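You operate a simulated robot arm through the tools that you are given. There is no shell and no other tool.

You run a simulated robot arm. Do the job below in one go: nothing can be reset, and whatever is moved stays where it is left.

TASK
Pump the left and right joints full with the dial at 4 ml.
Fine: set the dose dial; spill none; park the pump.

The check looks at the end state, three seconds after you hand in, the way a careful person would. Anything else that was tipped, shoved, dropped, spilled or broken makes it a failure.

THE ROBOT
A 7-joint arm with a fingered hand, fixed in place. Base frame: the origin is on the floor under the middle of its stand, x ahead of it, y to its left, z up. Lengths are in m, angles in degrees, forces in N, time in s.
With the tool pointing down near the work surface it reaches from about 0.18 to 0.64 m from the base axis. Its first joint turns from -115.0 to 115.0 degrees. Payload 3.1 kg.
The TCP is the grasp point between the finger pads, 0.022 m short of the fingertips. In the tool frame z runs along the fingers and y along their closing line. The gripper opens to 0.112 m; its body begins 0.06 m behind the TCP. The gripper is a hand of 3 fingers: y runs from the thumb to the fingers, the wrist lies at [0, 0, -0.218] in the tool frame, and closing takes about 1.5 s.
Orientation is that of the tool frame in the base frame, as a unit quaternion [w, x, y, z]. With the fingers straight down and closing along the base's y, the tool's x points along the base's -x, its y along +y and its z along -z.

THE INTERFACE
- The arm moves only by the tool arm_command. Its argument "increments" is a list of rows, each an object of numbers (a shift or turn left out is 0, a gripper value left out holds the last): "tx", "ty", "tz": the shift along the tool's x, y, z in m; "wx", "wy", "wz": the turn, a rotation vector about the tool's x, y, z in degrees. In form: [{"tx": .., "ty": .., "tz": .., "wx": .., "wy": .., "wz": ..}, ...]. A call has 1 to 20 rows; each row is the pose to reach, as a shift and turn from the pose commanded when the call began, along the tool's axes at that moment. "fingers" is the closure, from 0 (fully open) to 1 (shut), set as the call begins (left out, the last holds). Rows are played at 5 a second. More than 0.05 m and 8.6 degrees between two rows, or a gripper value outside its range, and nothing of the call is played. A pose out of reach is approached as far as the arm can. The call stops where the force on the tool passes 40 N (or 10 N more than at its start, if that is more) or the arm is blocked; 0.2 s more then pass. The fingers move at their own pace (about 0.108 m/s each) and stop on an object; they squeeze with about 23 N. The grip force told is the motor's: it shows also when the fingers shut on nothing. Time passes only in rows, and 0.2 s behind the last, so rows that repeat a pose let the fingers close. The reply holds the time, the measured pose of the TCP, the force on the tool along the base axes, the opening and the grip force, in the units named above and with some noise, with the torque about the TCP (base axes, N m) and any sound that the robot's microphone picked up, and new pictures: "show" is both (left out), scene, wrist or none.
- Cameras (640 x 400 px; columns grow to the right, rows downward): "scene" is fixed at [0.0479, 0.4995, 1.6403]; the picture's right is [-0.74, -0.67, 0.00], its down [-0.65, 0.71, -0.28] and it looks along [0.19, -0.21, -0.96] (base axes); focal length 326 px, centre (320, 200). "wrist" rides on the gripper at [0.066, 0.003, -0.08] in the tool frame; the picture's right is [-0.05, 1.00, 0.00], its down [-0.77, -0.04, -0.64] and it looks along [-0.64, -0.03, 0.77] (tool axes); focal length 275 px, centre (320, 200). There is no depth. A picture from a camera that has moved, and an enlarged one, comes with that camera's place and axes in the base frame and with its lens.
- raise_lower(by): slides the trunk up (or, below 0, down) by that many m; the arm rides with it, the base frame stays. It gives what a move gives, with no picture.
- set_fingers(finger1, finger2, thumb_bend): sets how far each is bent, from 0 (flat) to 1 (curled in); at 0.3 the hand is open as for a grip, at 0.7 the pads meet at the TCP. One left out holds its place. A second passes; each finger stops where it meets its share of the squeeze, and holds until it gets a number again. A gripper value or a shape takes the hand back. It gives what a move gives, with no picture; readings hold the bend of each and the force on the fingers (four entries, about 0 where the hand has none), thumb and palm.
- set_grasp(shape): the hand has 3 fingers and takes this shape, open, in about a second: jaw (thumb against the fingers, like two jaws); tri (thumb and two fingers); tip (a fingertip pinch); poke (one finger out to press); point (the index stretched); flat (the hand flat); cup (the hand cupped); fist (a fist). The gripper value then closes the fingers along that shape, each until it touches; the sizes above hold for jaw. It gives what a move gives, with no picture.
- close_up(camera, box): a new picture of the part [left, top, right, bottom] of that camera's present view, enlarged. No time passes.
- sign_off(): hands the job in; it is judged then, once.

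Places have to be worked out from the pictures, the camera data and where the tool is seen. Open the gripper and draw the arm clear of the work before you hand the job in, unless the task says otherwise.

The tools are called after "Request:" as a command line: name --argument value ..., lists and objects as JSON in quotes. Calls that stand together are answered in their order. arm_command: Moves the arm, as the interface text tells. Its arguments: {"type":"object","properties":{"increments":{"type":"array"},"fingers":{"type":"number"},"show":{"type":"string","enum":["both","scene","wrist","none"]}},"required":["increments"]} The other tools are called the same way: raise_lower (by) moves the trunk up or down; set_grasp (shape) gives the hand a shape; set_fingers (finger1, finger2, thumb_bend) moves the fingers one by one; close_up (camera, box) takes an enlarged picture of a part of a camera's view; sign_off () hands the job in.

At the start:

```text
time: 0.0
ee_pos: [0.1442, 0.336, 1.2444]
tcp_rot: [0.0, 0.0, 1.0, -0.001]
contact_force: [0.0, -0.4, -0.3]
moment: [0.01, -0.01, -0.03]
width: 0.1121
grip_force: 0.2
shape: jaw
bend: [0.3, 0.3, 0.3]
finger forces: [0.0, 0.0, 0.1, 0.1, 0.0, 0.0]
trunk travel left (down, up): [-0.875, 0.115]
```

scene: 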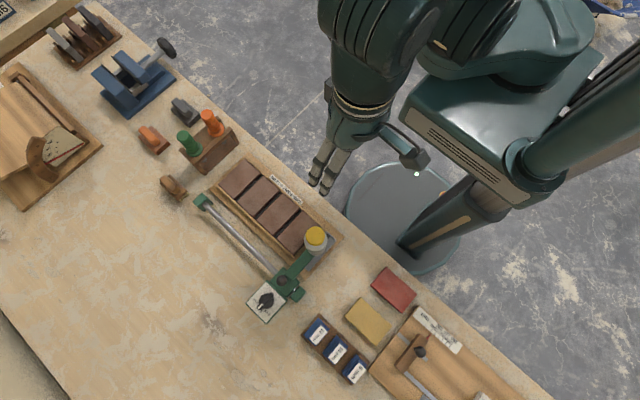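
wrist: 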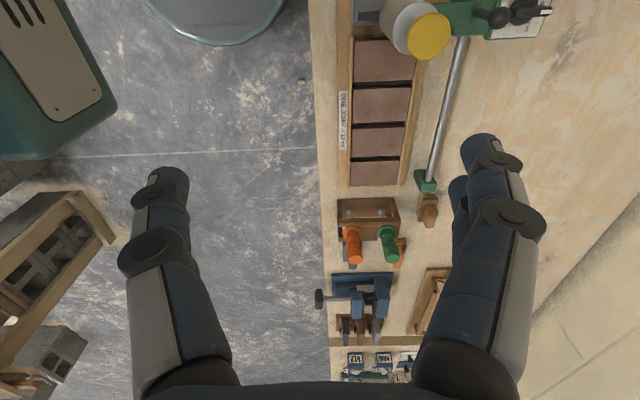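

The scene shows a bench with a board of joints, a pump with a yellow button and a dial on a white plate. I'll enlarge these parts to understand the setup before I move anything.

Request:
close_up --camera "scene" --box '[180, 140, 360, 340]'

Request:
close_up --camera "wrist" --box '[310, 0, 570, 200]'

Request:
close_up --camera "scene" --box '[240, 220, 340, 330]'

Request:
close_up --camera "scene" --box '[290, 260, 500, 400]'

```text
2.00 times, centred on (270, 240) of scene
camera zoom: at [0.0479, 0.4995, 1.6403], right [-0.74, -0.67, 0.0], down [-0.65, 0.71, -0.28], along [0.19, -0.21, -0.96], focal length 651 px, centre (420, 120)
```

zoom: 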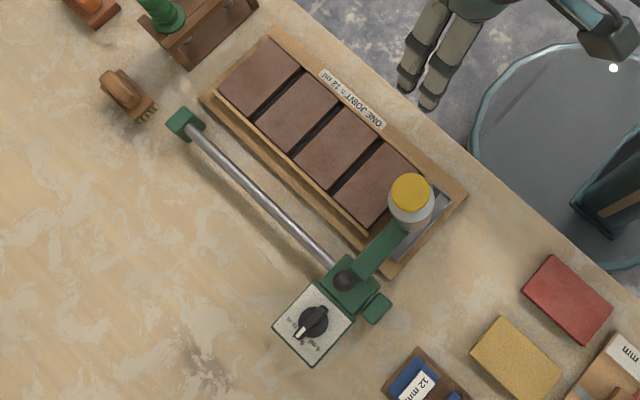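

```text
2.00 times, centred on (440, 100) of wrist
camera zoom: at [0.0779, 0.3381, 1.3255], right [0.05, 1.0, 0.0], down [0.77, -0.04, 0.64], along [0.64, -0.03, -0.77], focal length 551 px, centre (80, 400)
```

zoom: 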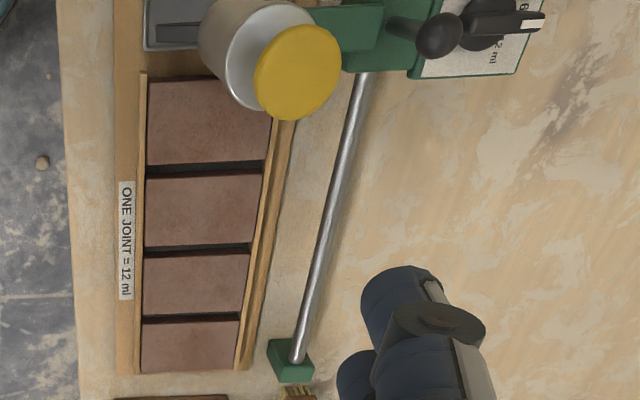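

```text
3.64 times, centred on (290, 275) of scene
camera zoom: at [0.0479, 0.4995, 1.6403], right [-0.74, -0.67, 0.0], down [-0.65, 0.71, -0.28], along [0.19, -0.21, -0.96], focal length 1184 px, centre (429, -73)
```

zoom: 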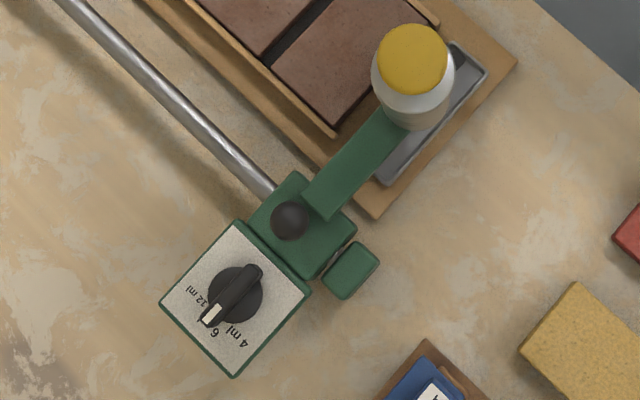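

```text
2.86 times, centred on (395, 330) of scene
camera zoom: at [0.0479, 0.4995, 1.6403], right [-0.74, -0.67, 0.0], down [-0.65, 0.71, -0.28], along [0.19, -0.21, -0.96], focal length 930 px, centre (106, -171)
```

zoom: 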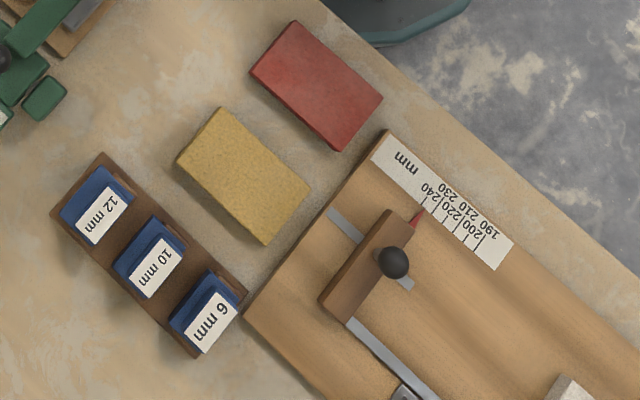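

By triangulating from the two cameras, I put the pump's yellow button near (0.123, 0.428, 1.06), the black ball near (0.124, 0.528, 0.977) and the dial near (0.123, 0.581, 0.93). The joints are at about x = 0.21, 0.28 and 0.34, at y = 0.427. I'll stay high and move the wrist camera over for a better look at the dial.

Request:
arm_command --increments '[{"tx": 0.02, "ty": 0.04}, {"tx": 0.04, "ty": 0.08}, {"tx": 0.06, "ty": 0.12}, {"tx": 0.08, "ty": 0.16}, {"tx": 0.1, "ty": 0.2}]' --fingers 0

```text
time: 1.2
ee_pos: [0.0403, 0.5392, 1.239]
tcp_rot: [0.001, 0.001, 1.0, -0.002]
contact_force: [-0.1, 0.1, -0.5]
moment: [0.0, -0.02, -0.01]
width: 0.112
grip_force: 0.1
shape: jaw
bend: [0.3, 0.3, 0.3]
finger forces: [0.1, 0.1, 0.1, 0.0, 0.0, 0.0]
trunk travel left (down, up): [-0.875, 0.115]
camera wrist: at [-0.0265, 0.5422, 1.3211], right [0.05, 1.0, 0.0], down [0.77, -0.03, 0.64], along [0.64, -0.03, -0.77], focal length 275 px, centre (320, 200)
```

scene: 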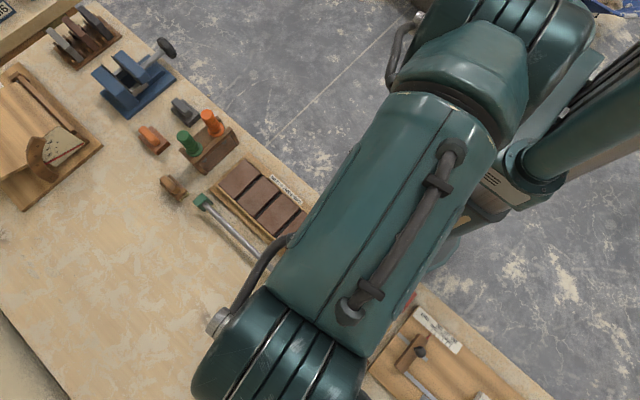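
wrist: 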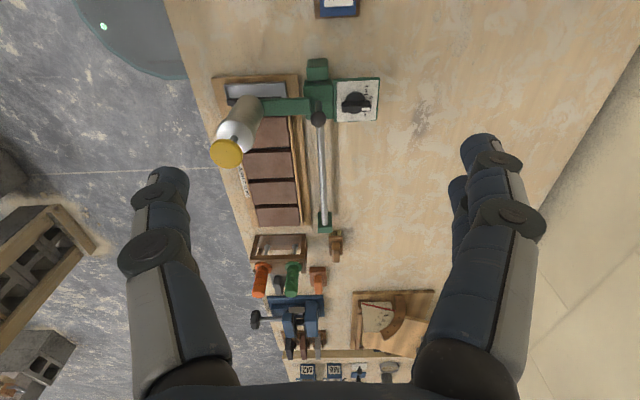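

Request:
close_up --camera "wrist" --box '[300, 60, 400, 130]'

Request:
close_up --camera "wrist" --box '[200, 50, 400, 240]'

```text
5.71 times, centred on (350, 95) of wrist
camera zoom: at [-0.0265, 0.5422, 1.3211], right [0.05, 1.0, 0.0], down [0.77, -0.03, 0.64], along [0.64, -0.03, -0.77], focal length 1573 px, centre (149, 800)
```

zoom: 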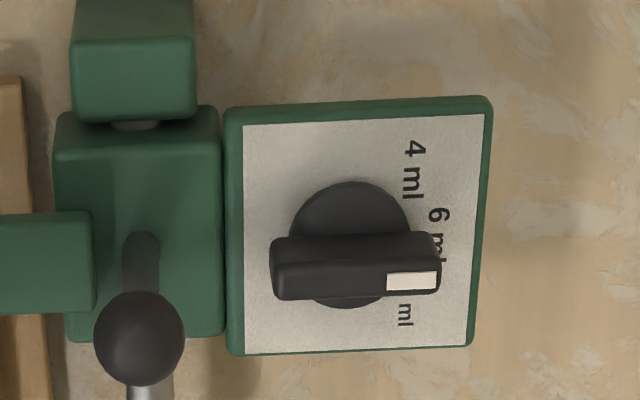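

```text
2.11 times, centred on (300, 145) of wrist
camera zoom: at [-0.0265, 0.5422, 1.3211], right [0.05, 1.0, 0.0], down [0.77, -0.03, 0.64], along [0.64, -0.03, -0.77], focal length 580 px, centre (362, 316)
```

zoom: 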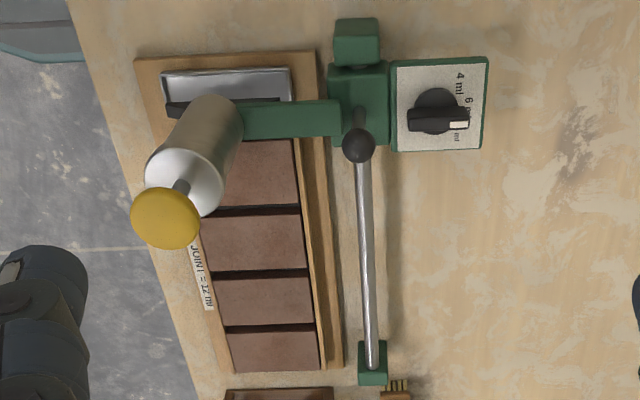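

The dial has three marks: 4 ml on the -x side, 6 ml at +y and 12 ml on the +x side. The pointer is now on 6 ml, and 4 ml is about 50° counter-clockwise from there as seen from above. I'll turn the tool a quarter turn so it closes along x with the camera on the +y side, and move over the dial while still high.

Request:
arm_command --increments '[{"tx": -0.008, "ty": 0.004, "wz": 8.2}, {"tx": -0.016, "ty": 0.008, "wz": 16.4}, {"tx": -0.024, "ty": 0.012, "wz": 24.6}, {"tx": -0.032, "ty": 0.016, "wz": 32.8}, {"tx": -0.04, "ty": 0.02, "wz": 41}, {"tx": -0.048, "ty": 0.024, "wz": 49.2}, {"tx": -0.056, "ty": 0.028, "wz": 57.4}, {"tx": -0.064, "ty": 0.032, "wz": 65.6}, {"tx": -0.072, "ty": 0.036, "wz": 73.8}, {"tx": -0.08, "ty": 0.04, "wz": 82}, {"tx": -0.083, "ty": 0.042, "wz": 90}]'

```text
time: 3.6
ee_pos: [0.1285, 0.5732, 1.2466]
tcp_rot: [0.0, 0.707, 0.707, 0.0]
contact_force: [0.0, -0.5, 0.2]
moment: [-0.01, -0.01, 0.01]
width: 0.1117
grip_force: 0.0
shape: jaw
bend: [0.3, 0.3, 0.3]
finger forces: [0.0, 0.0, 0.0, 0.0, 0.1, 0.0]
out of reach, approached as far as the arm can: row 11
trunk travel left (down, up): [-0.875, 0.115]
camera wrist: at [0.1317, 0.6383, 1.3268], right [1.0, -0.05, 0.0], down [-0.04, -0.77, 0.64], along [-0.03, -0.64, -0.77], focal length 275 px, centre (320, 200)
```

scene: 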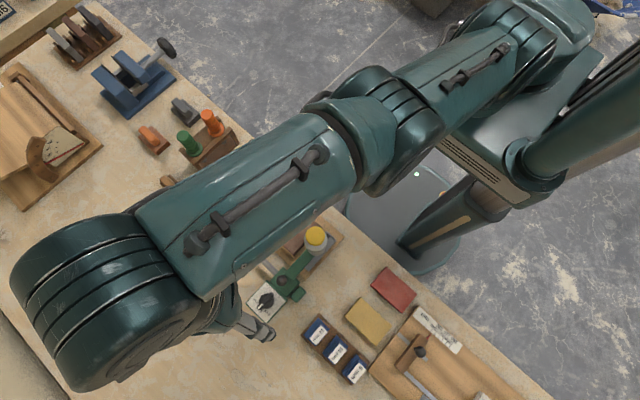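
wrist: 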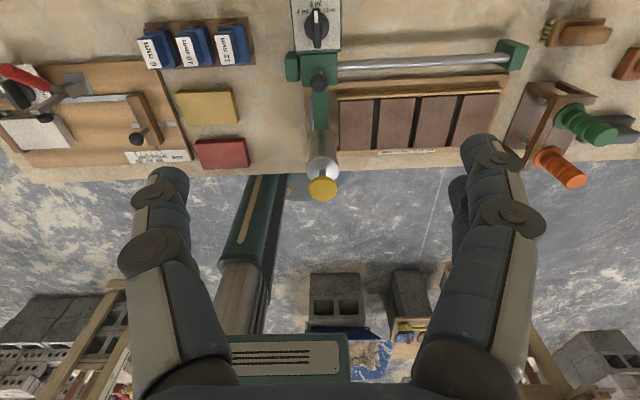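

The wrist view now shows the pump, dial and joints from the +y side. I'll enlarge it to measure the dial and the pump head.

Request:
close_up --camera "wrist" --box '[280, 0, 380, 70]'

Request:
close_up --camera "wrist" --box '[270, 30, 530, 210]'

```text
5.71 times, centred on (330, 35) of wrist
camera zoom: at [0.1317, 0.6383, 1.3268], right [1.0, -0.05, 0.0], down [-0.04, -0.77, 0.64], along [-0.03, -0.64, -0.77], focal length 1573 px, centre (263, 1143)
```

zoom: 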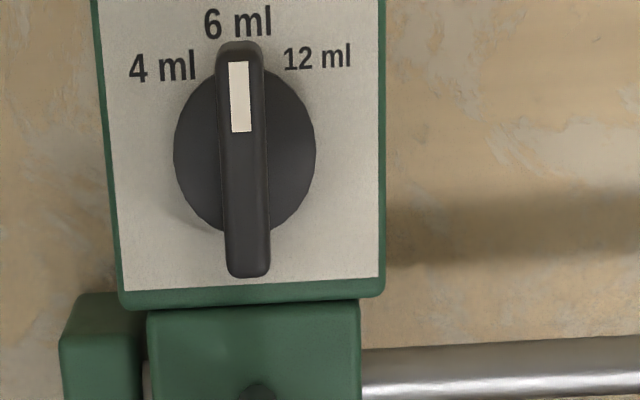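

```text
2.22 times, centred on (400, 120) of wrist
camera zoom: at [0.1317, 0.6383, 1.3268], right [1.0, -0.05, 0.0], down [-0.04, -0.77, 0.64], along [-0.03, -0.64, -0.77], focal length 612 px, centre (142, 378)
```

zoom: 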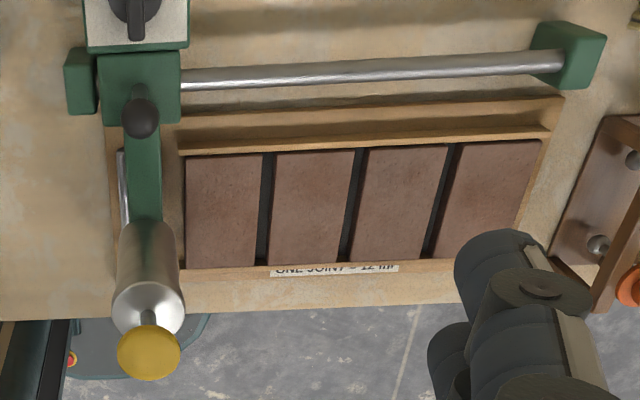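

The dial disc is centred near (0.125, 0.584). I put the disc top at about z 0.917 and the grip-bar top at about 0.931. I'll come down above it to z of about 1.06 with the hand half closed, and check my estimate of its place.

Request:
arm_command --increments '[{"tz": 0.045}, {"tz": 0.09}, {"tz": 0.135}, {"tx": 0.006, "ty": -0.002, "tz": 0.18}, {"tx": 0.006, "ty": -0.002, "tz": 0.18}, {"tx": 0.006, "ty": -0.002, "tz": 0.18}]' --fingers 0.5

```text
time: 5.0
ee_pos: [0.1259, 0.581, 1.0621]
tcp_rot: [0.0, 0.707, 0.707, 0.001]
contact_force: [0.9, -0.3, -0.2]
moment: [-0.01, -0.04, -0.03]
width: 0.0571
grip_force: 0.1
shape: jaw
bend: [0.72, 0.72, 0.7]
finger forces: [0.0, 0.1, 0.1, 0.0, 0.1, 0.0]
trunk travel left (down, up): [-0.875, 0.115]
camera wrist: at [0.1294, 0.6464, 1.1443], right [1.0, -0.05, 0.0], down [-0.04, -0.77, 0.64], along [-0.03, -0.64, -0.77], focal length 275 px, centre (320, 200)
```

scene: 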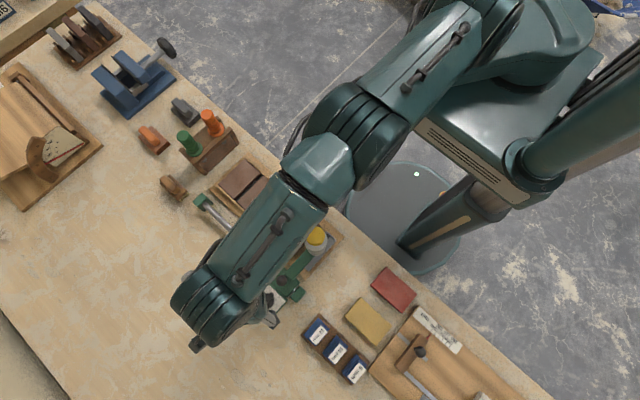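
wrist: 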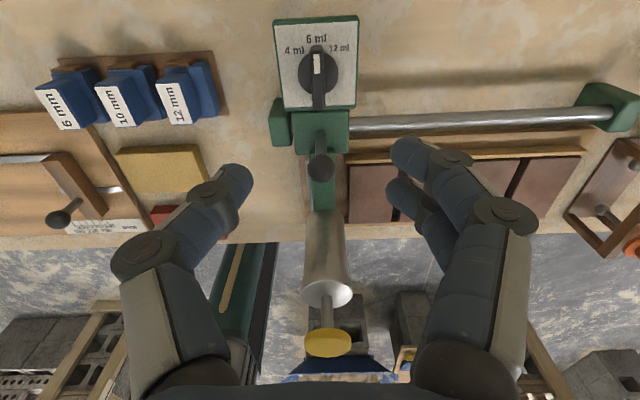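

The hand is at (0.126, 0.581, 1.062) and half closed. I'll zoom on the dial to refine where it is.

Request:
close_up --camera "wrist" --box '[260, 10, 380, 220]'

Request:
close_up --camera "wrist" --box '[265, 10, 365, 115]'

```text
1.90 times, centred on (320, 115) of wrist
camera zoom: at [0.1294, 0.6464, 1.1443], right [1.0, -0.05, 0.0], down [-0.04, -0.77, 0.64], along [-0.03, -0.64, -0.77], focal length 524 px, centre (320, 362)
```

zoom: 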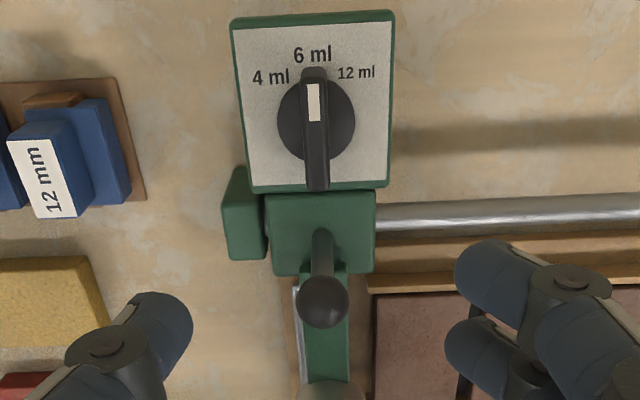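

```text
3.81 times, centred on (315, 62) of wrist
camera zoom: at [0.1294, 0.6464, 1.1443], right [1.0, -0.05, 0.0], down [-0.04, -0.77, 0.64], along [-0.03, -0.64, -0.77], focal length 1049 px, centre (339, 724)
```

zoom: 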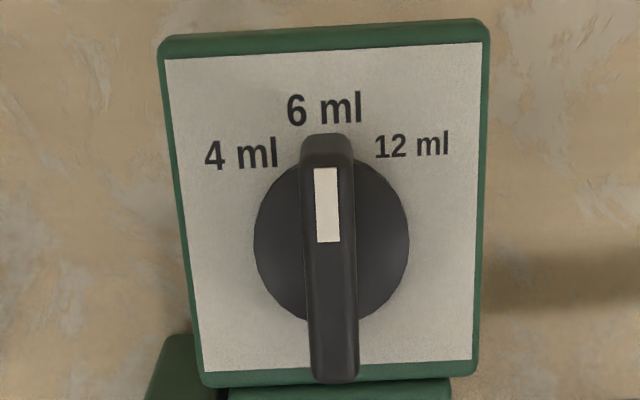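

By my estimate the dial axis is at about (0.125, 0.586), with the bar top at about z 0.931 and the disc at about 0.918. I'll lower to z of about 0.99, keep the fingers clear of everything, and re-read the pose.

Request:
arm_command --increments '[{"tz": 0.035, "tx": 0.002}, {"tz": 0.07, "tx": 0.002}, {"tz": 0.07, "tx": 0.002}, {"tz": 0.07, "tx": 0.002}]' --fingers 0.6

Request:
arm_command --increments '[{"tz": 0}]' --show "none"

```text
time: 6.0
ee_pos: [0.1257, 0.5817, 0.9941]
tcp_rot: [0.001, 0.707, 0.707, 0.0]
contact_force: [-0.6, -1.0, 0.8]
moment: [0.01, -0.03, 0.01]
width: 0.0452
grip_force: 0.1
shape: jaw
bend: [0.73, 0.73, 0.7]
finger forces: [0.1, 0.0, 0.0, 0.1, 0.0, 0.1]
trunk travel left (down, up): [-0.875, 0.115]
camera wrist: at [0.1293, 0.6478, 1.0752], right [1.0, -0.05, 0.0], down [-0.04, -0.77, 0.64], along [-0.03, -0.64, -0.77], focal length 275 px, centre (320, 200)
```

scene: 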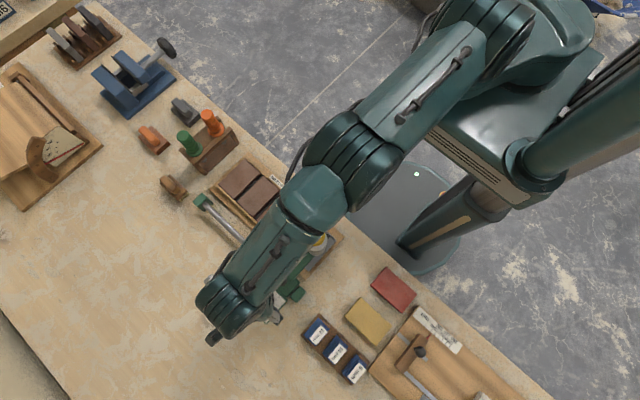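
wrist: 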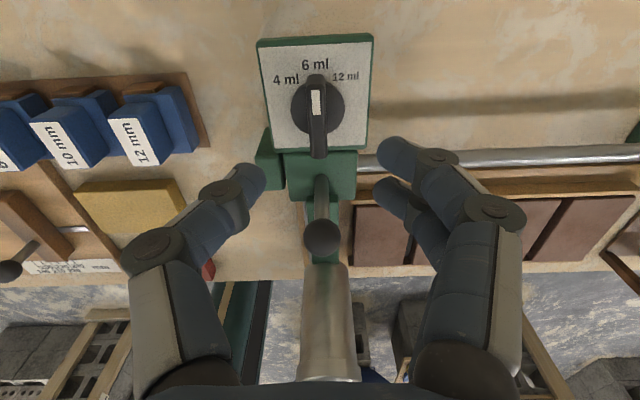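

```text
time: 6.4
ee_pos: [0.1259, 0.5811, 0.9953]
tcp_rot: [0.0, 0.707, 0.707, -0.001]
contact_force: [-0.1, 0.2, -0.8]
moment: [0.03, 0.01, -0.01]
width: 0.0455
grip_force: 0.1
shape: jaw
bend: [0.73, 0.73, 0.7]
finger forces: [0.0, 0.1, 0.0, 0.1, 0.0, 0.1]
trunk travel left (down, up): [-0.875, 0.115]
```

I trust the measured pose over the command count, so the hand is at (0.126, 0.581). I'll move 5 mm to +y to line up with the dial axis and go down to z of about 0.948, keeping the fingers straddling the bar.

Request:
arm_command --increments '[{"tx": 0.003, "tz": 0.015}, {"tx": 0.005, "tz": 0.03}, {"tx": 0.005, "tz": 0.04}, {"tx": 0.005, "tz": 0.047}, {"tx": 0.005, "tz": 0.047}]'

```text
time: 7.6
ee_pos: [0.1261, 0.5852, 0.9483]
tcp_rot: [0.0, 0.707, 0.707, 0.0]
contact_force: [1.2, 0.1, 0.1]
moment: [0.01, 0.03, 0.01]
width: 0.0453
grip_force: 0.1
shape: jaw
bend: [0.73, 0.73, 0.7]
finger forces: [0.1, 0.1, 0.1, 0.0, 0.0, 0.1]
trunk travel left (down, up): [-0.875, 0.115]
camera wrist: at [0.1286, 0.6508, 1.0286], right [1.0, -0.05, 0.0], down [-0.04, -0.77, 0.64], along [-0.03, -0.63, -0.77], focal length 275 px, centre (320, 200)
```

scene: 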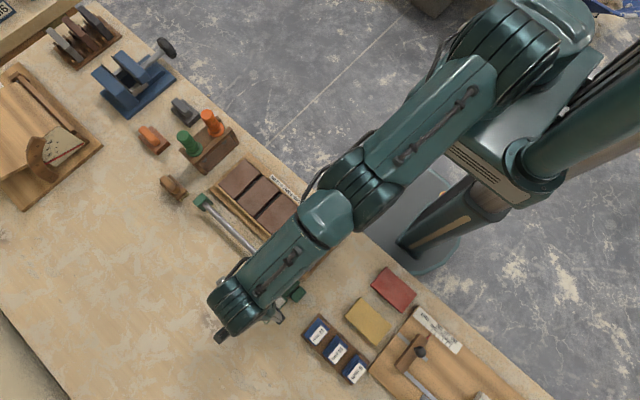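
wrist: 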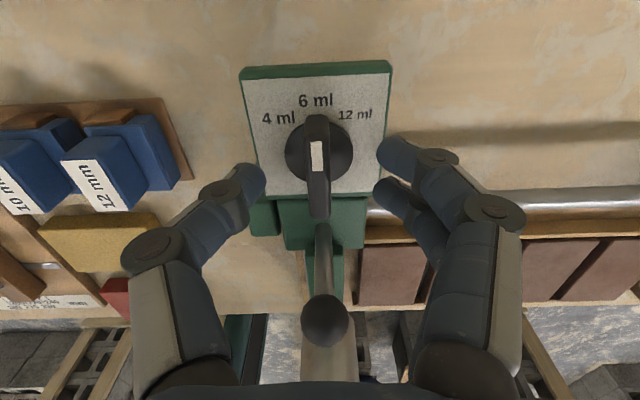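

No contact yet, and the fingers straddle the bar. I'll zoom in to check the centring and remaining height before I close.

Request:
close_up --camera "wrist" --box '[230, 50, 410, 250]'

Request:
close_up --camera "scene" --box '[190, 200, 350, 350]'

```text
2.00 times, centred on (320, 150) of wrist
camera zoom: at [0.1286, 0.6508, 1.0286], right [1.0, -0.05, 0.0], down [-0.04, -0.77, 0.64], along [-0.03, -0.63, -0.77], focal length 551 px, centre (320, 300)
```

zoom: 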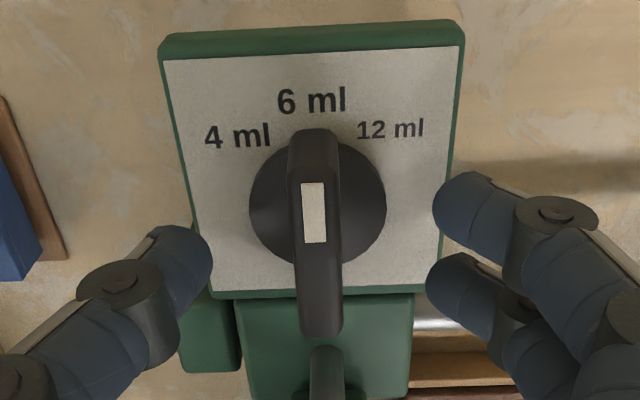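

```text
2.67 times, centred on (270, 275) of scene
camera zoom: at [0.0479, 0.4995, 1.6403], right [-0.74, -0.67, 0.0], down [-0.65, 0.71, -0.28], along [0.19, -0.21, -0.96], focal length 868 px, centre (453, 0)
```

zoom: 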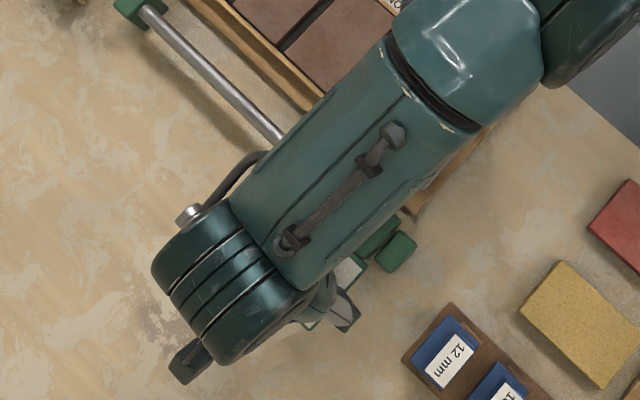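

The zoom confirms the dial axis at (0.125, 0.587) and the disc top at z of about 0.917. I'll shift 2 mm, lower to z of about 0.942 so the fingertips sit just above the disc, and close gently on the bar.

Request:
arm_command --increments '[{"tx": 0.002, "ty": -0.001, "tz": 0.003}, {"tx": 0.002, "ty": -0.001, "tz": 0.006}, {"tx": 0.002, "ty": -0.001, "tz": 0.006}]' --fingers 0.75

```text
time: 8.4
ee_pos: [0.1256, 0.582, 0.9418]
tcp_rot: [0.0, 0.707, 0.707, 0.0]
contact_force: [0.2, 0.5, 0.1]
moment: [-0.01, 0.04, -0.02]
width: 0.0284
grip_force: 0.1
shape: jaw
bend: [0.73, 0.73, 0.7]
finger forces: [0.0, 0.0, 0.0, 0.0, 0.1, 0.1]
out of reach, approached as far as the arm can: row 1, 2, 3
trunk travel left (down, up): [-0.875, 0.115]
camera wrist: at [0.1274, 0.6486, 1.023], right [1.0, -0.05, 0.0], down [-0.04, -0.77, 0.64], along [-0.03, -0.64, -0.77], focal length 275 px, centre (320, 200)
```

scene: 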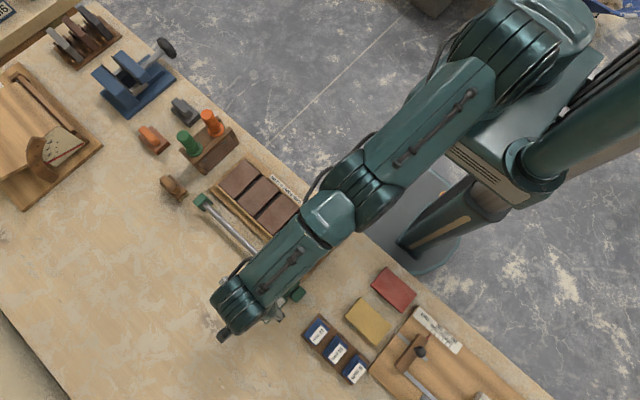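
wrist: 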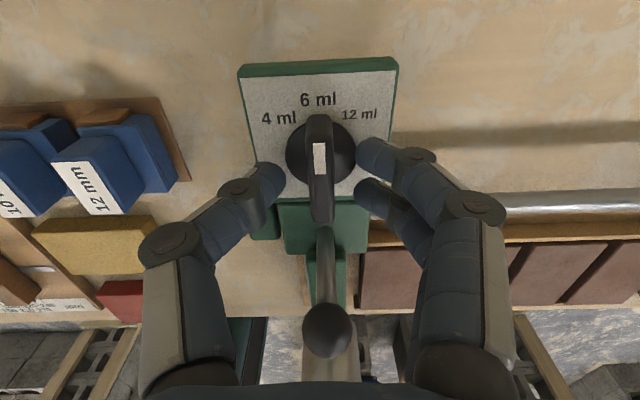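

The arm is fully stretched at this height, so the last rows fell short. I'll rise 0.13 m, reopen a little, and then lower the trunk 0.12 m so the shoulder sits lower and the arm reaches further.

Request:
arm_command --increments '[{"tz": -0.03}, {"tz": -0.065}, {"tz": -0.1}, {"tz": -0.13}, {"tz": -0.13}]' --fingers 0.6 --show "none"

Request:
raise_lower --by -0.1

```text
time: 9.6
ee_pos: [0.1213, 0.5822, 1.0696]
tcp_rot: [0.0, 0.706, 0.708, 0.0]
contact_force: [0.7, 0.1, 0.0]
moment: [0.04, -0.03, -0.02]
width: 0.0443
grip_force: 0.1
shape: jaw
bend: [0.73, 0.73, 0.7]
finger forces: [0.0, 0.0, 0.1, 0.1, 0.1, 0.0]
trunk travel left (down, up): [-0.875, 0.115]
```

```text
time: 10.9
ee_pos: [0.1208, 0.5829, 0.9698]
tcp_rot: [0.0, 0.707, 0.708, 0.0]
contact_force: [0.0, -0.1, 0.0]
moment: [-0.02, -0.02, -0.04]
width: 0.0441
grip_force: 0.1
shape: jaw
bend: [0.73, 0.73, 0.7]
finger forces: [0.0, 0.0, 0.0, 0.1, 0.0, 0.0]
trunk travel left (down, up): [-0.775, 0.215]
```

The trunk is 0.10 m lower and the TCP reads (0.121, 0.583, 0.970). I'll move to the dial axis (0.125, 0.587) and down to z of about 0.943.

Request:
arm_command --increments '[{"tx": 0.004, "ty": 0.004}, {"tx": 0.004, "ty": 0.004, "tz": 0.015}, {"tx": 0.004, "ty": 0.004, "tz": 0.027}, {"tx": 0.004, "ty": 0.004, "tz": 0.027}]'

```text
time: 11.9
ee_pos: [0.1269, 0.5872, 0.942]
tcp_rot: [0.001, 0.707, 0.707, 0.0]
contact_force: [-0.1, 0.3, 0.2]
moment: [-0.02, -0.01, -0.01]
width: 0.0443
grip_force: 0.1
shape: jaw
bend: [0.73, 0.73, 0.7]
finger forces: [0.0, 0.0, 0.0, 0.0, 0.0, 0.0]
trunk travel left (down, up): [-0.775, 0.215]
camera wrist: at [0.1291, 0.653, 1.0231], right [1.0, -0.05, 0.0], down [-0.04, -0.77, 0.64], along [-0.03, -0.64, -0.77], focal length 275 px, centre (320, 200)
```

scene: 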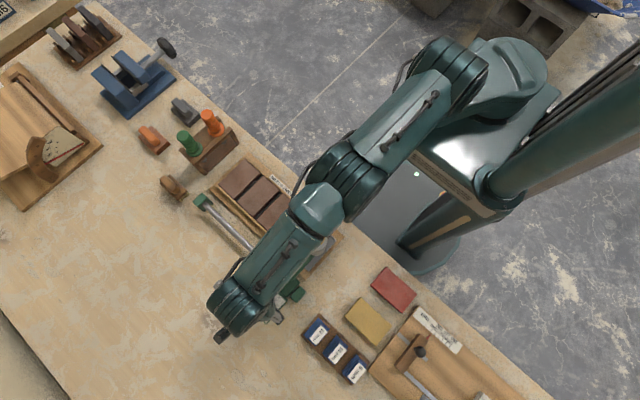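
wrist: 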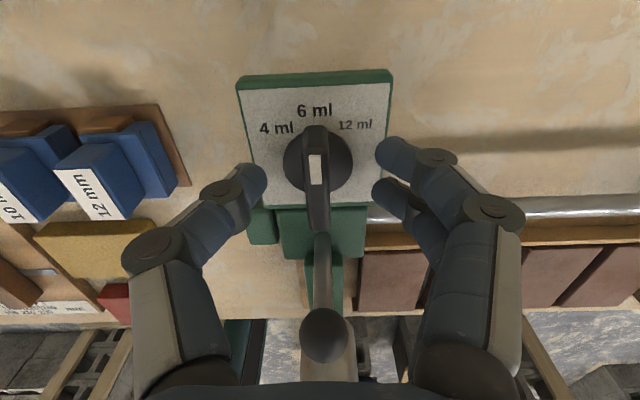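

The fingertips are level with the bar on both sides and nothing is touching. I'll centre by 1 mm and close on the bar.

Request:
arm_command --increments '[{"ty": -0.0012}, {"ty": -0.0012}, {"ty": -0.0012}, {"ty": -0.0012}, {"ty": -0.0012}, {"ty": -0.0012}]' --fingers 1.0

```text
time: 13.3
ee_pos: [0.1252, 0.5863, 0.9414]
tcp_rot: [0.0, 0.707, 0.707, 0.0]
contact_force: [0.4, -1.5, -4.7]
moment: [-0.02, -0.01, 0.0]
width: 0.0048
grip_force: 22.7
shape: jaw
bend: [0.71, 0.71, 0.7]
finger forces: [10.2, 10.2, 0.1, 0.0, 20.0, 0.1]
trunk travel left (down, up): [-0.775, 0.215]
camera wrist: at [0.1281, 0.6529, 1.0229], right [1.0, -0.05, 0.0], down [-0.04, -0.77, 0.64], along [-0.03, -0.64, -0.77], focal length 275 px, centre (320, 200)
```

scene: 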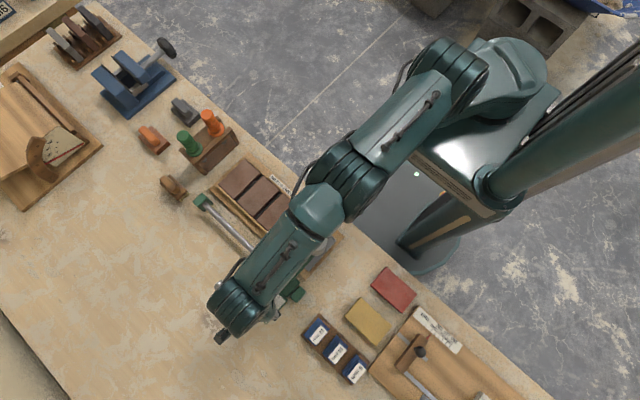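
wrist: 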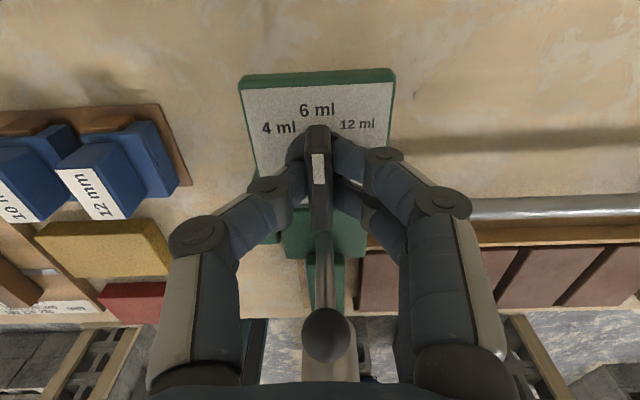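

The bar is held with about 20 N, and the grip axis matches the dial axis. From the labels I measure 4 ml at about 50° counter-clockwise, so I'll turn the tool -50° about its z.

Request:
arm_command --increments '[{"wz": -6}, {"wz": -12}, {"wz": -18}, {"wz": -24}, {"wz": -30}, {"wz": -36}, {"wz": -42}, {"wz": -47}, {"wz": -50}, {"wz": -50}]'

```text
time: 15.5
ee_pos: [0.1246, 0.5866, 0.9426]
tcp_rot: [0.0, 0.343, 0.939, -0.001]
contact_force: [1.2, -3.5, -4.8]
moment: [-0.04, 0.0, -0.13]
width: 0.0043
grip_force: 23.2
shape: jaw
bend: [0.71, 0.71, 0.7]
finger forces: [12.8, 9.5, 0.0, 0.0, 23.5, 0.0]
trunk travel left (down, up): [-0.775, 0.215]
camera wrist: at [0.0757, 0.6316, 1.0231], right [0.68, 0.74, 0.0], down [0.57, -0.52, 0.64], along [0.47, -0.43, -0.77], focal length 275 px, centre (320, 200)
```

scene: 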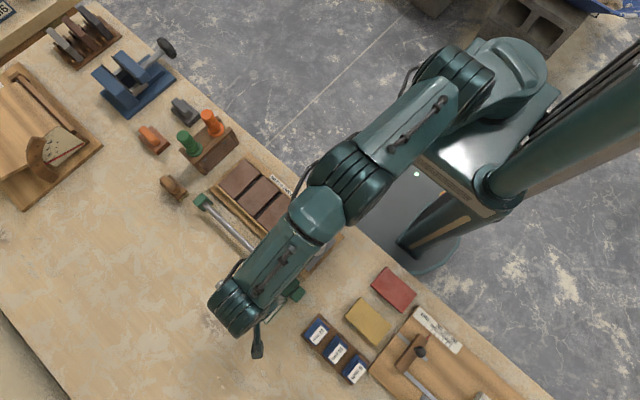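
wrist: 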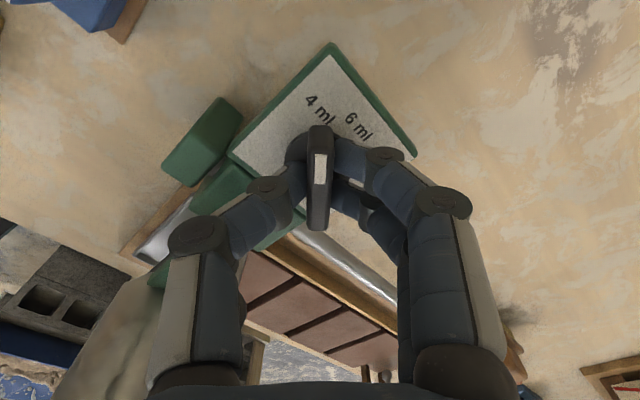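

The bar has turned with the tool. I'll zoom to see whether it points at 4 ml.

Request:
close_up --camera "wrist" --box '[220, 30, 430, 250]'

```text
1.82 times, centred on (325, 140) of wrist
camera zoom: at [0.0757, 0.6316, 1.0231], right [0.68, 0.74, 0.0], down [0.57, -0.52, 0.64], along [0.47, -0.43, -0.77], focal length 500 px, centre (311, 309)
```

zoom: 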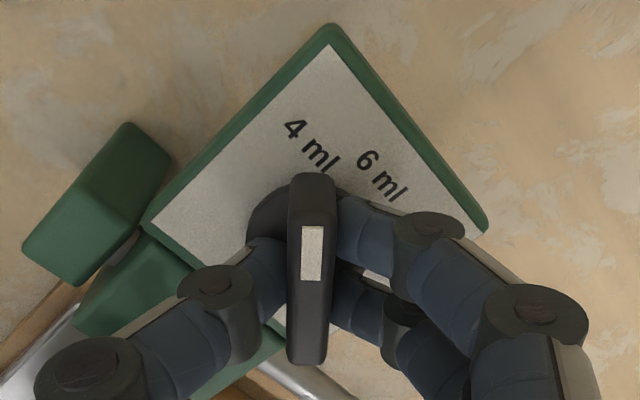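

The pointer lines up with the middle of the "4 ml" label. I'll open the fingers and rise straight up to check that the dial stays there.

Request:
arm_command --increments '[{"tz": 0}, {"tz": 0}, {"tz": 0}, {"tz": 0}, {"tz": -0.02}, {"tz": -0.05}, {"tz": -0.09}, {"tz": -0.12}]' --fingers 0.55

```text
time: 17.3
ee_pos: [0.1229, 0.5853, 1.0615]
tcp_rot: [0.0, 0.342, 0.94, 0.0]
contact_force: [0.0, 0.3, 0.4]
moment: [0.01, 0.04, 0.0]
width: 0.0499
grip_force: 0.0
shape: jaw
bend: [0.73, 0.73, 0.7]
finger forces: [0.0, 0.1, 0.1, 0.0, 0.1, 0.0]
trunk travel left (down, up): [-0.775, 0.215]
camera wrist: at [0.0743, 0.6308, 1.1427], right [0.68, 0.74, 0.0], down [0.57, -0.52, 0.64], along [0.47, -0.43, -0.77], focal length 275 px, centre (320, 200)
```

scene: 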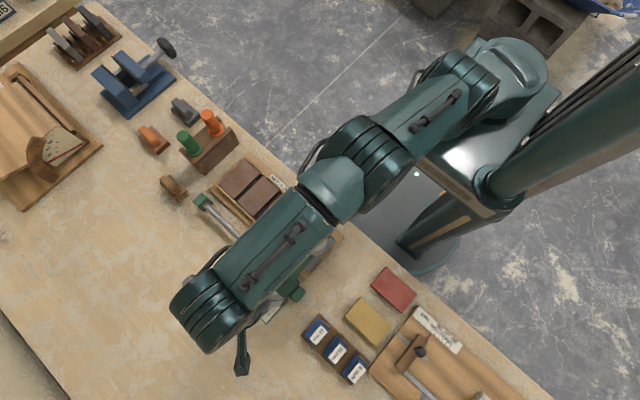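
wrist: 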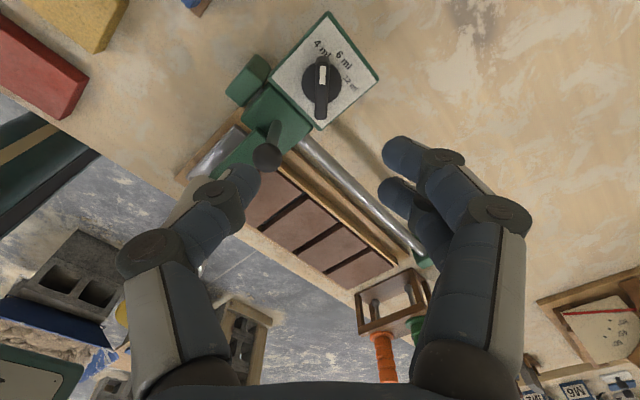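

Request:
close_up --camera "wrist" --box '[260, 10, 390, 130]'

Request:
close_up --camera "wrist" --box '[170, 100, 450, 300]'

```text
3.33 times, centred on (325, 70) of wrist
camera zoom: at [0.0743, 0.6308, 1.1427], right [0.68, 0.74, 0.0], down [0.57, -0.52, 0.64], along [0.47, -0.43, -0.77], focal length 918 px, centre (303, 633)
```

zoom: 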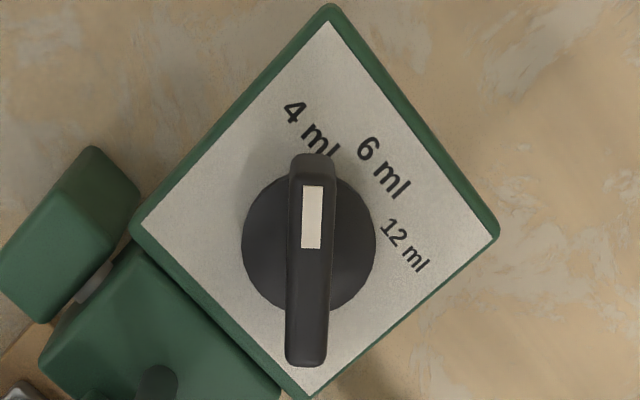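

```text
2.00 times, centred on (310, 200) of wrist
camera zoom: at [0.0743, 0.6308, 1.1427], right [0.68, 0.74, 0.0], down [0.57, -0.52, 0.64], along [0.47, -0.43, -0.77], focal length 551 px, centre (340, 200)
```

zoom: 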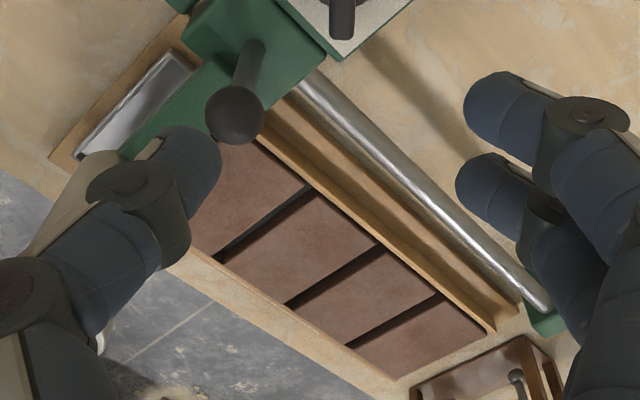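

The dial stays on 4 ml. Next I'll look at the pump's nozzle from the -x side, so I'm rising, turning the tool back and moving over to about (0.0, 0.46, 1.08).

Request:
arm_command --increments '[{"tz": -0.03}, {"tz": -0.06, "wz": -8}, {"tz": -0.06, "wz": -16}, {"tz": -0.06, "wz": -24}, {"tz": -0.06, "wz": -32}, {"tz": -0.06, "wz": -40}]' --show "none"

Request:
arm_command --increments '[{"tx": 0.04, "ty": -0.03}, {"tx": 0.08, "ty": -0.06}, {"tx": 0.12, "ty": -0.09}, {"tx": 0.13, "ty": -0.125, "tz": 0.02}, {"tx": 0.13, "ty": -0.125, "tz": 0.05}]' --fingers 0

```text
time: 18.7
ee_pos: [0.1266, 0.5798, 1.1206]
tcp_rot: [-0.001, -0.001, 1.0, 0.001]
contact_force: [0.4, 0.9, -0.3]
moment: [0.0, -0.01, -0.02]
width: 0.0498
grip_force: 0.1
shape: jaw
bend: [0.73, 0.73, 0.7]
finger forces: [0.1, 0.0, 0.0, 0.0, 0.0, 0.1]
out of reach, approached as far as the arm can: row 2, 3, 4, 5, 6
trunk travel left (down, up): [-0.775, 0.215]
```

```text
time: 19.9
ee_pos: [-0.0038, 0.4568, 1.0718]
tcp_rot: [0.0, 0.0, 1.0, 0.0]
contact_force: [0.1, 0.3, -0.2]
moment: [-0.02, -0.01, 0.02]
width: 0.1117
grip_force: 0.1
shape: jaw
bend: [0.3, 0.3, 0.3]
finger forces: [0.0, 0.0, 0.1, 0.0, 0.1, 0.1]
trunk travel left (down, up): [-0.775, 0.215]
camera wrist: at [-0.0701, 0.4597, 1.153], right [0.05, 1.0, 0.0], down [0.77, -0.04, 0.64], along [0.63, -0.03, -0.77], focal length 275 px, centre (320, 200)
```

scene: 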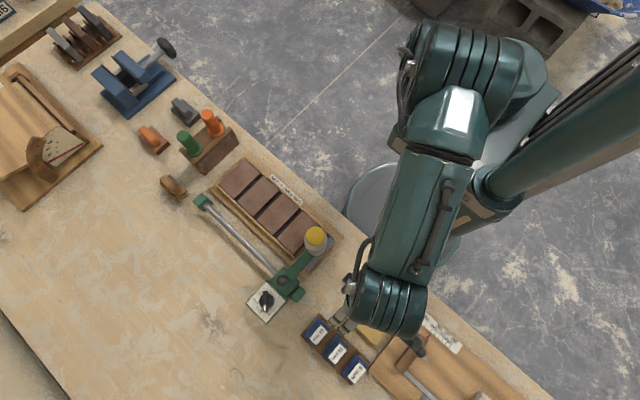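
wrist: 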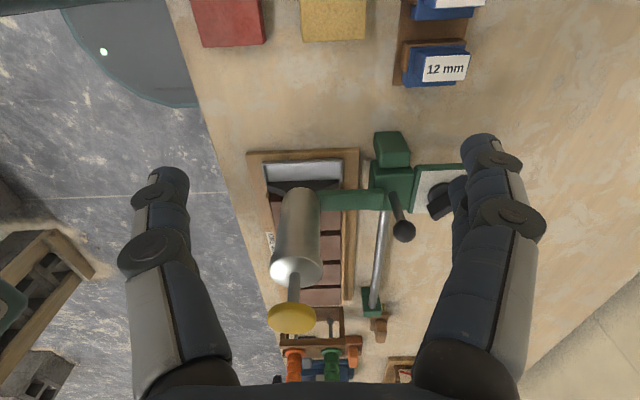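

The pump head is in clear view from the -x side. I'll zoom in on the nozzle, the tray and the carriage.

Request:
close_up --camera "wrist" --box '[230, 120, 430, 340]'

Request:
close_up --camera "scene" --box '[200, 150, 350, 320]'

Request:
close_up --camera "wrist" --box '[240, 140, 360, 220]'

```text
1.82 times, centred on (330, 230) of wrist
camera zoom: at [-0.0701, 0.4597, 1.153], right [0.05, 1.0, 0.0], down [0.77, -0.04, 0.64], along [0.63, -0.03, -0.77], focal length 500 px, centre (302, 146)
```

zoom: 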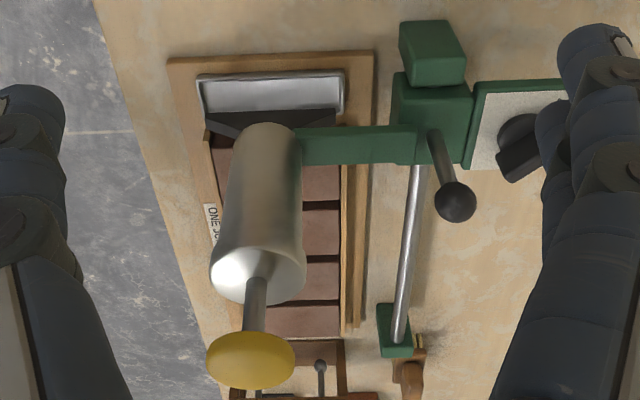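

```text
2.35 times, centred on (275, 235) of scene
camera zoom: at [0.0479, 0.4995, 1.6403], right [-0.74, -0.67, 0.0], down [-0.65, 0.71, -0.28], along [0.19, -0.21, -0.96], focal length 766 px, centre (426, 118)
```

zoom: 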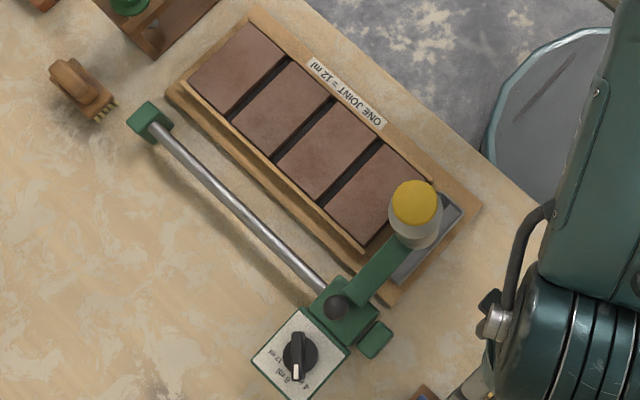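

```text
5.00 times, centred on (300, 180) of wrist
camera zoom: at [-0.0701, 0.4597, 1.153], right [0.05, 1.0, 0.0], down [0.77, -0.04, 0.64], along [0.63, -0.03, -0.77], focal length 1376 px, centre (420, 300)
```

zoom: 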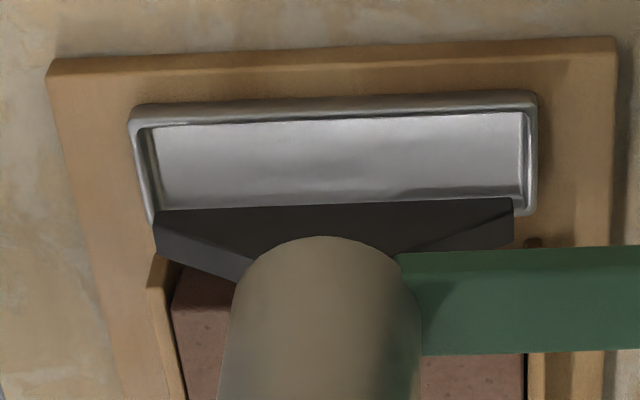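

The pump ends in a flat black nozzle, wide along y and thin along x, hanging over the drip tray. To fix its x exactly I want a view from the robot's side (-y), so I'll rise, move to about (0.14, 0.30) and turn the tool there.

Request:
arm_command --increments '[{"tz": -0.04}, {"tz": -0.08}, {"tx": -0.03, "ty": -0.03, "tz": -0.1}, {"tx": -0.06, "ty": -0.065, "tz": -0.1, "wz": -8}, {"tx": -0.09, "ty": -0.1, "tz": -0.1, "wz": -16}, {"tx": -0.12, "ty": -0.13, "tz": -0.1, "wz": -24}, {"tx": -0.144, "ty": -0.157, "tz": -0.1, "wz": -32}, {"tx": -0.144, "ty": -0.157, "tz": -0.1, "wz": -40}, {"tx": -0.144, "ty": -0.157, "tz": -0.1, "wz": -48}, {"tx": -0.144, "ty": -0.157, "tz": -0.1, "wz": -56}, {"tx": -0.144, "ty": -0.157, "tz": -0.1, "wz": -64}, {"tx": -0.144, "ty": -0.157, "tz": -0.1, "wz": -72}, {"tx": -0.144, "ty": -0.157, "tz": -0.1, "wz": -80}, {"tx": -0.144, "ty": -0.157, "tz": -0.1, "wz": -88}, {"tx": -0.144, "ty": -0.157, "tz": -0.1, "wz": -90}]'

```text
time: 23.1
ee_pos: [0.1365, 0.299, 1.1738]
tcp_rot: [0.0, 0.708, -0.706, 0.0]
contact_force: [0.6, 0.0, -0.8]
moment: [0.04, -0.03, 0.01]
width: 0.112
grip_force: 0.1
shape: jaw
bend: [0.3, 0.3, 0.3]
finger forces: [0.0, 0.0, 0.0, 0.0, 0.0, 0.0]
trunk travel left (down, up): [-0.775, 0.215]
camera wrist: at [0.1335, 0.2322, 1.2545], right [-1.0, 0.04, 0.0], down [0.03, 0.77, 0.64], along [0.03, 0.64, -0.77], focal length 275 px, centre (320, 200)
```

scene: 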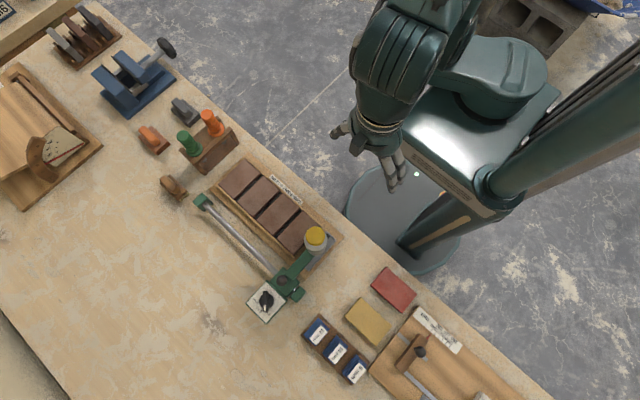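
wrist: 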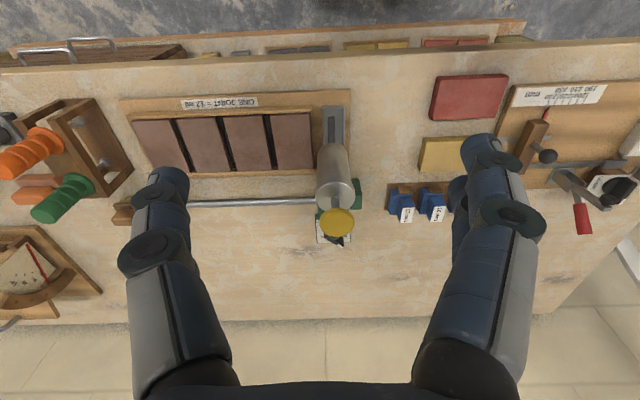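

The view from the robot's side works. I'll go down about 0.14 m to see the nozzle from closer.

Request:
arm_command --increments '[{"tz": 0.04}, {"tz": 0.08}, {"tz": 0.12}, {"tz": 0.14}, {"tz": 0.14}]' --show "wrist"

```text
time: 24.3
ee_pos: [0.1388, 0.2976, 1.0295]
tcp_rot: [0.0, -0.707, 0.707, 0.0]
contact_force: [0.4, 0.1, 0.5]
moment: [-0.02, 0.02, 0.01]
width: 0.112
grip_force: 0.1
shape: jaw
bend: [0.3, 0.3, 0.3]
finger forces: [0.0, 0.0, 0.0, 0.0, 0.0, 0.1]
trunk travel left (down, up): [-0.775, 0.215]
camera wrist: at [0.1363, 0.2301, 1.1119], right [-1.0, 0.05, 0.0], down [0.04, 0.77, 0.64], along [0.03, 0.64, -0.77], focal length 275 px, centre (320, 200)
```

wrist: 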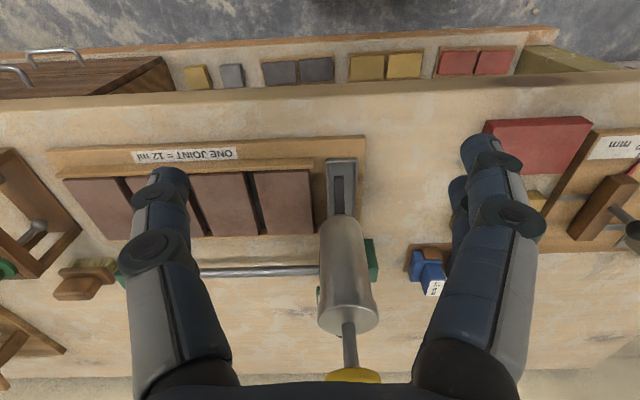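

Request:
close_up --camera "wrist" --box '[230, 130, 390, 250]'

Request:
close_up --camera "wrist" --box '[300, 140, 380, 200]'

```text
3.33 times, centred on (310, 190) of wrist
camera zoom: at [0.1363, 0.2301, 1.1119], right [-1.0, 0.05, 0.0], down [0.04, 0.77, 0.64], along [0.03, 0.64, -0.77], focal length 918 px, centre (353, 233)
```

zoom: 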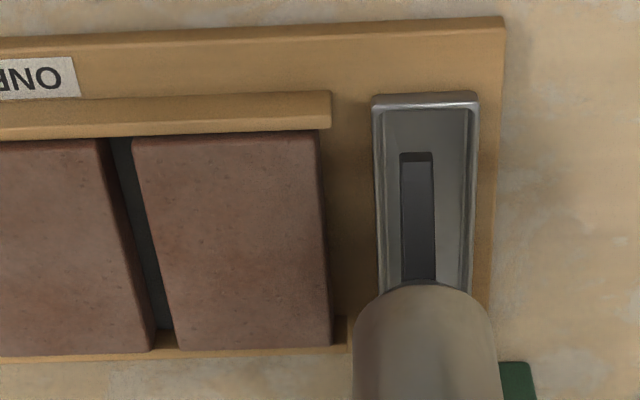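

```text
6.67 times, centred on (340, 170) of wrist
camera zoom: at [0.1363, 0.2301, 1.1119], right [-1.0, 0.05, 0.0], down [0.04, 0.77, 0.64], along [0.03, 0.64, -0.77], focal length 1835 px, centre (187, 400)
```

zoom: 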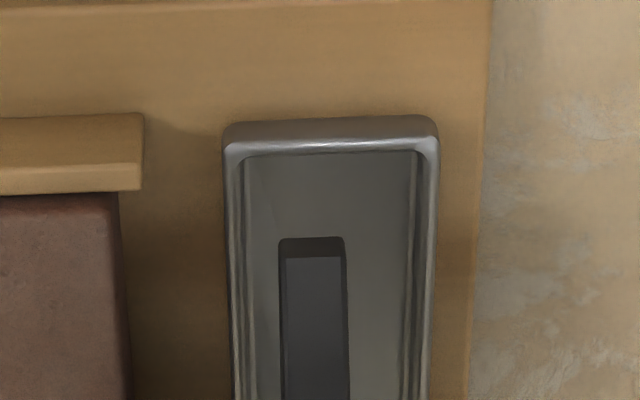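

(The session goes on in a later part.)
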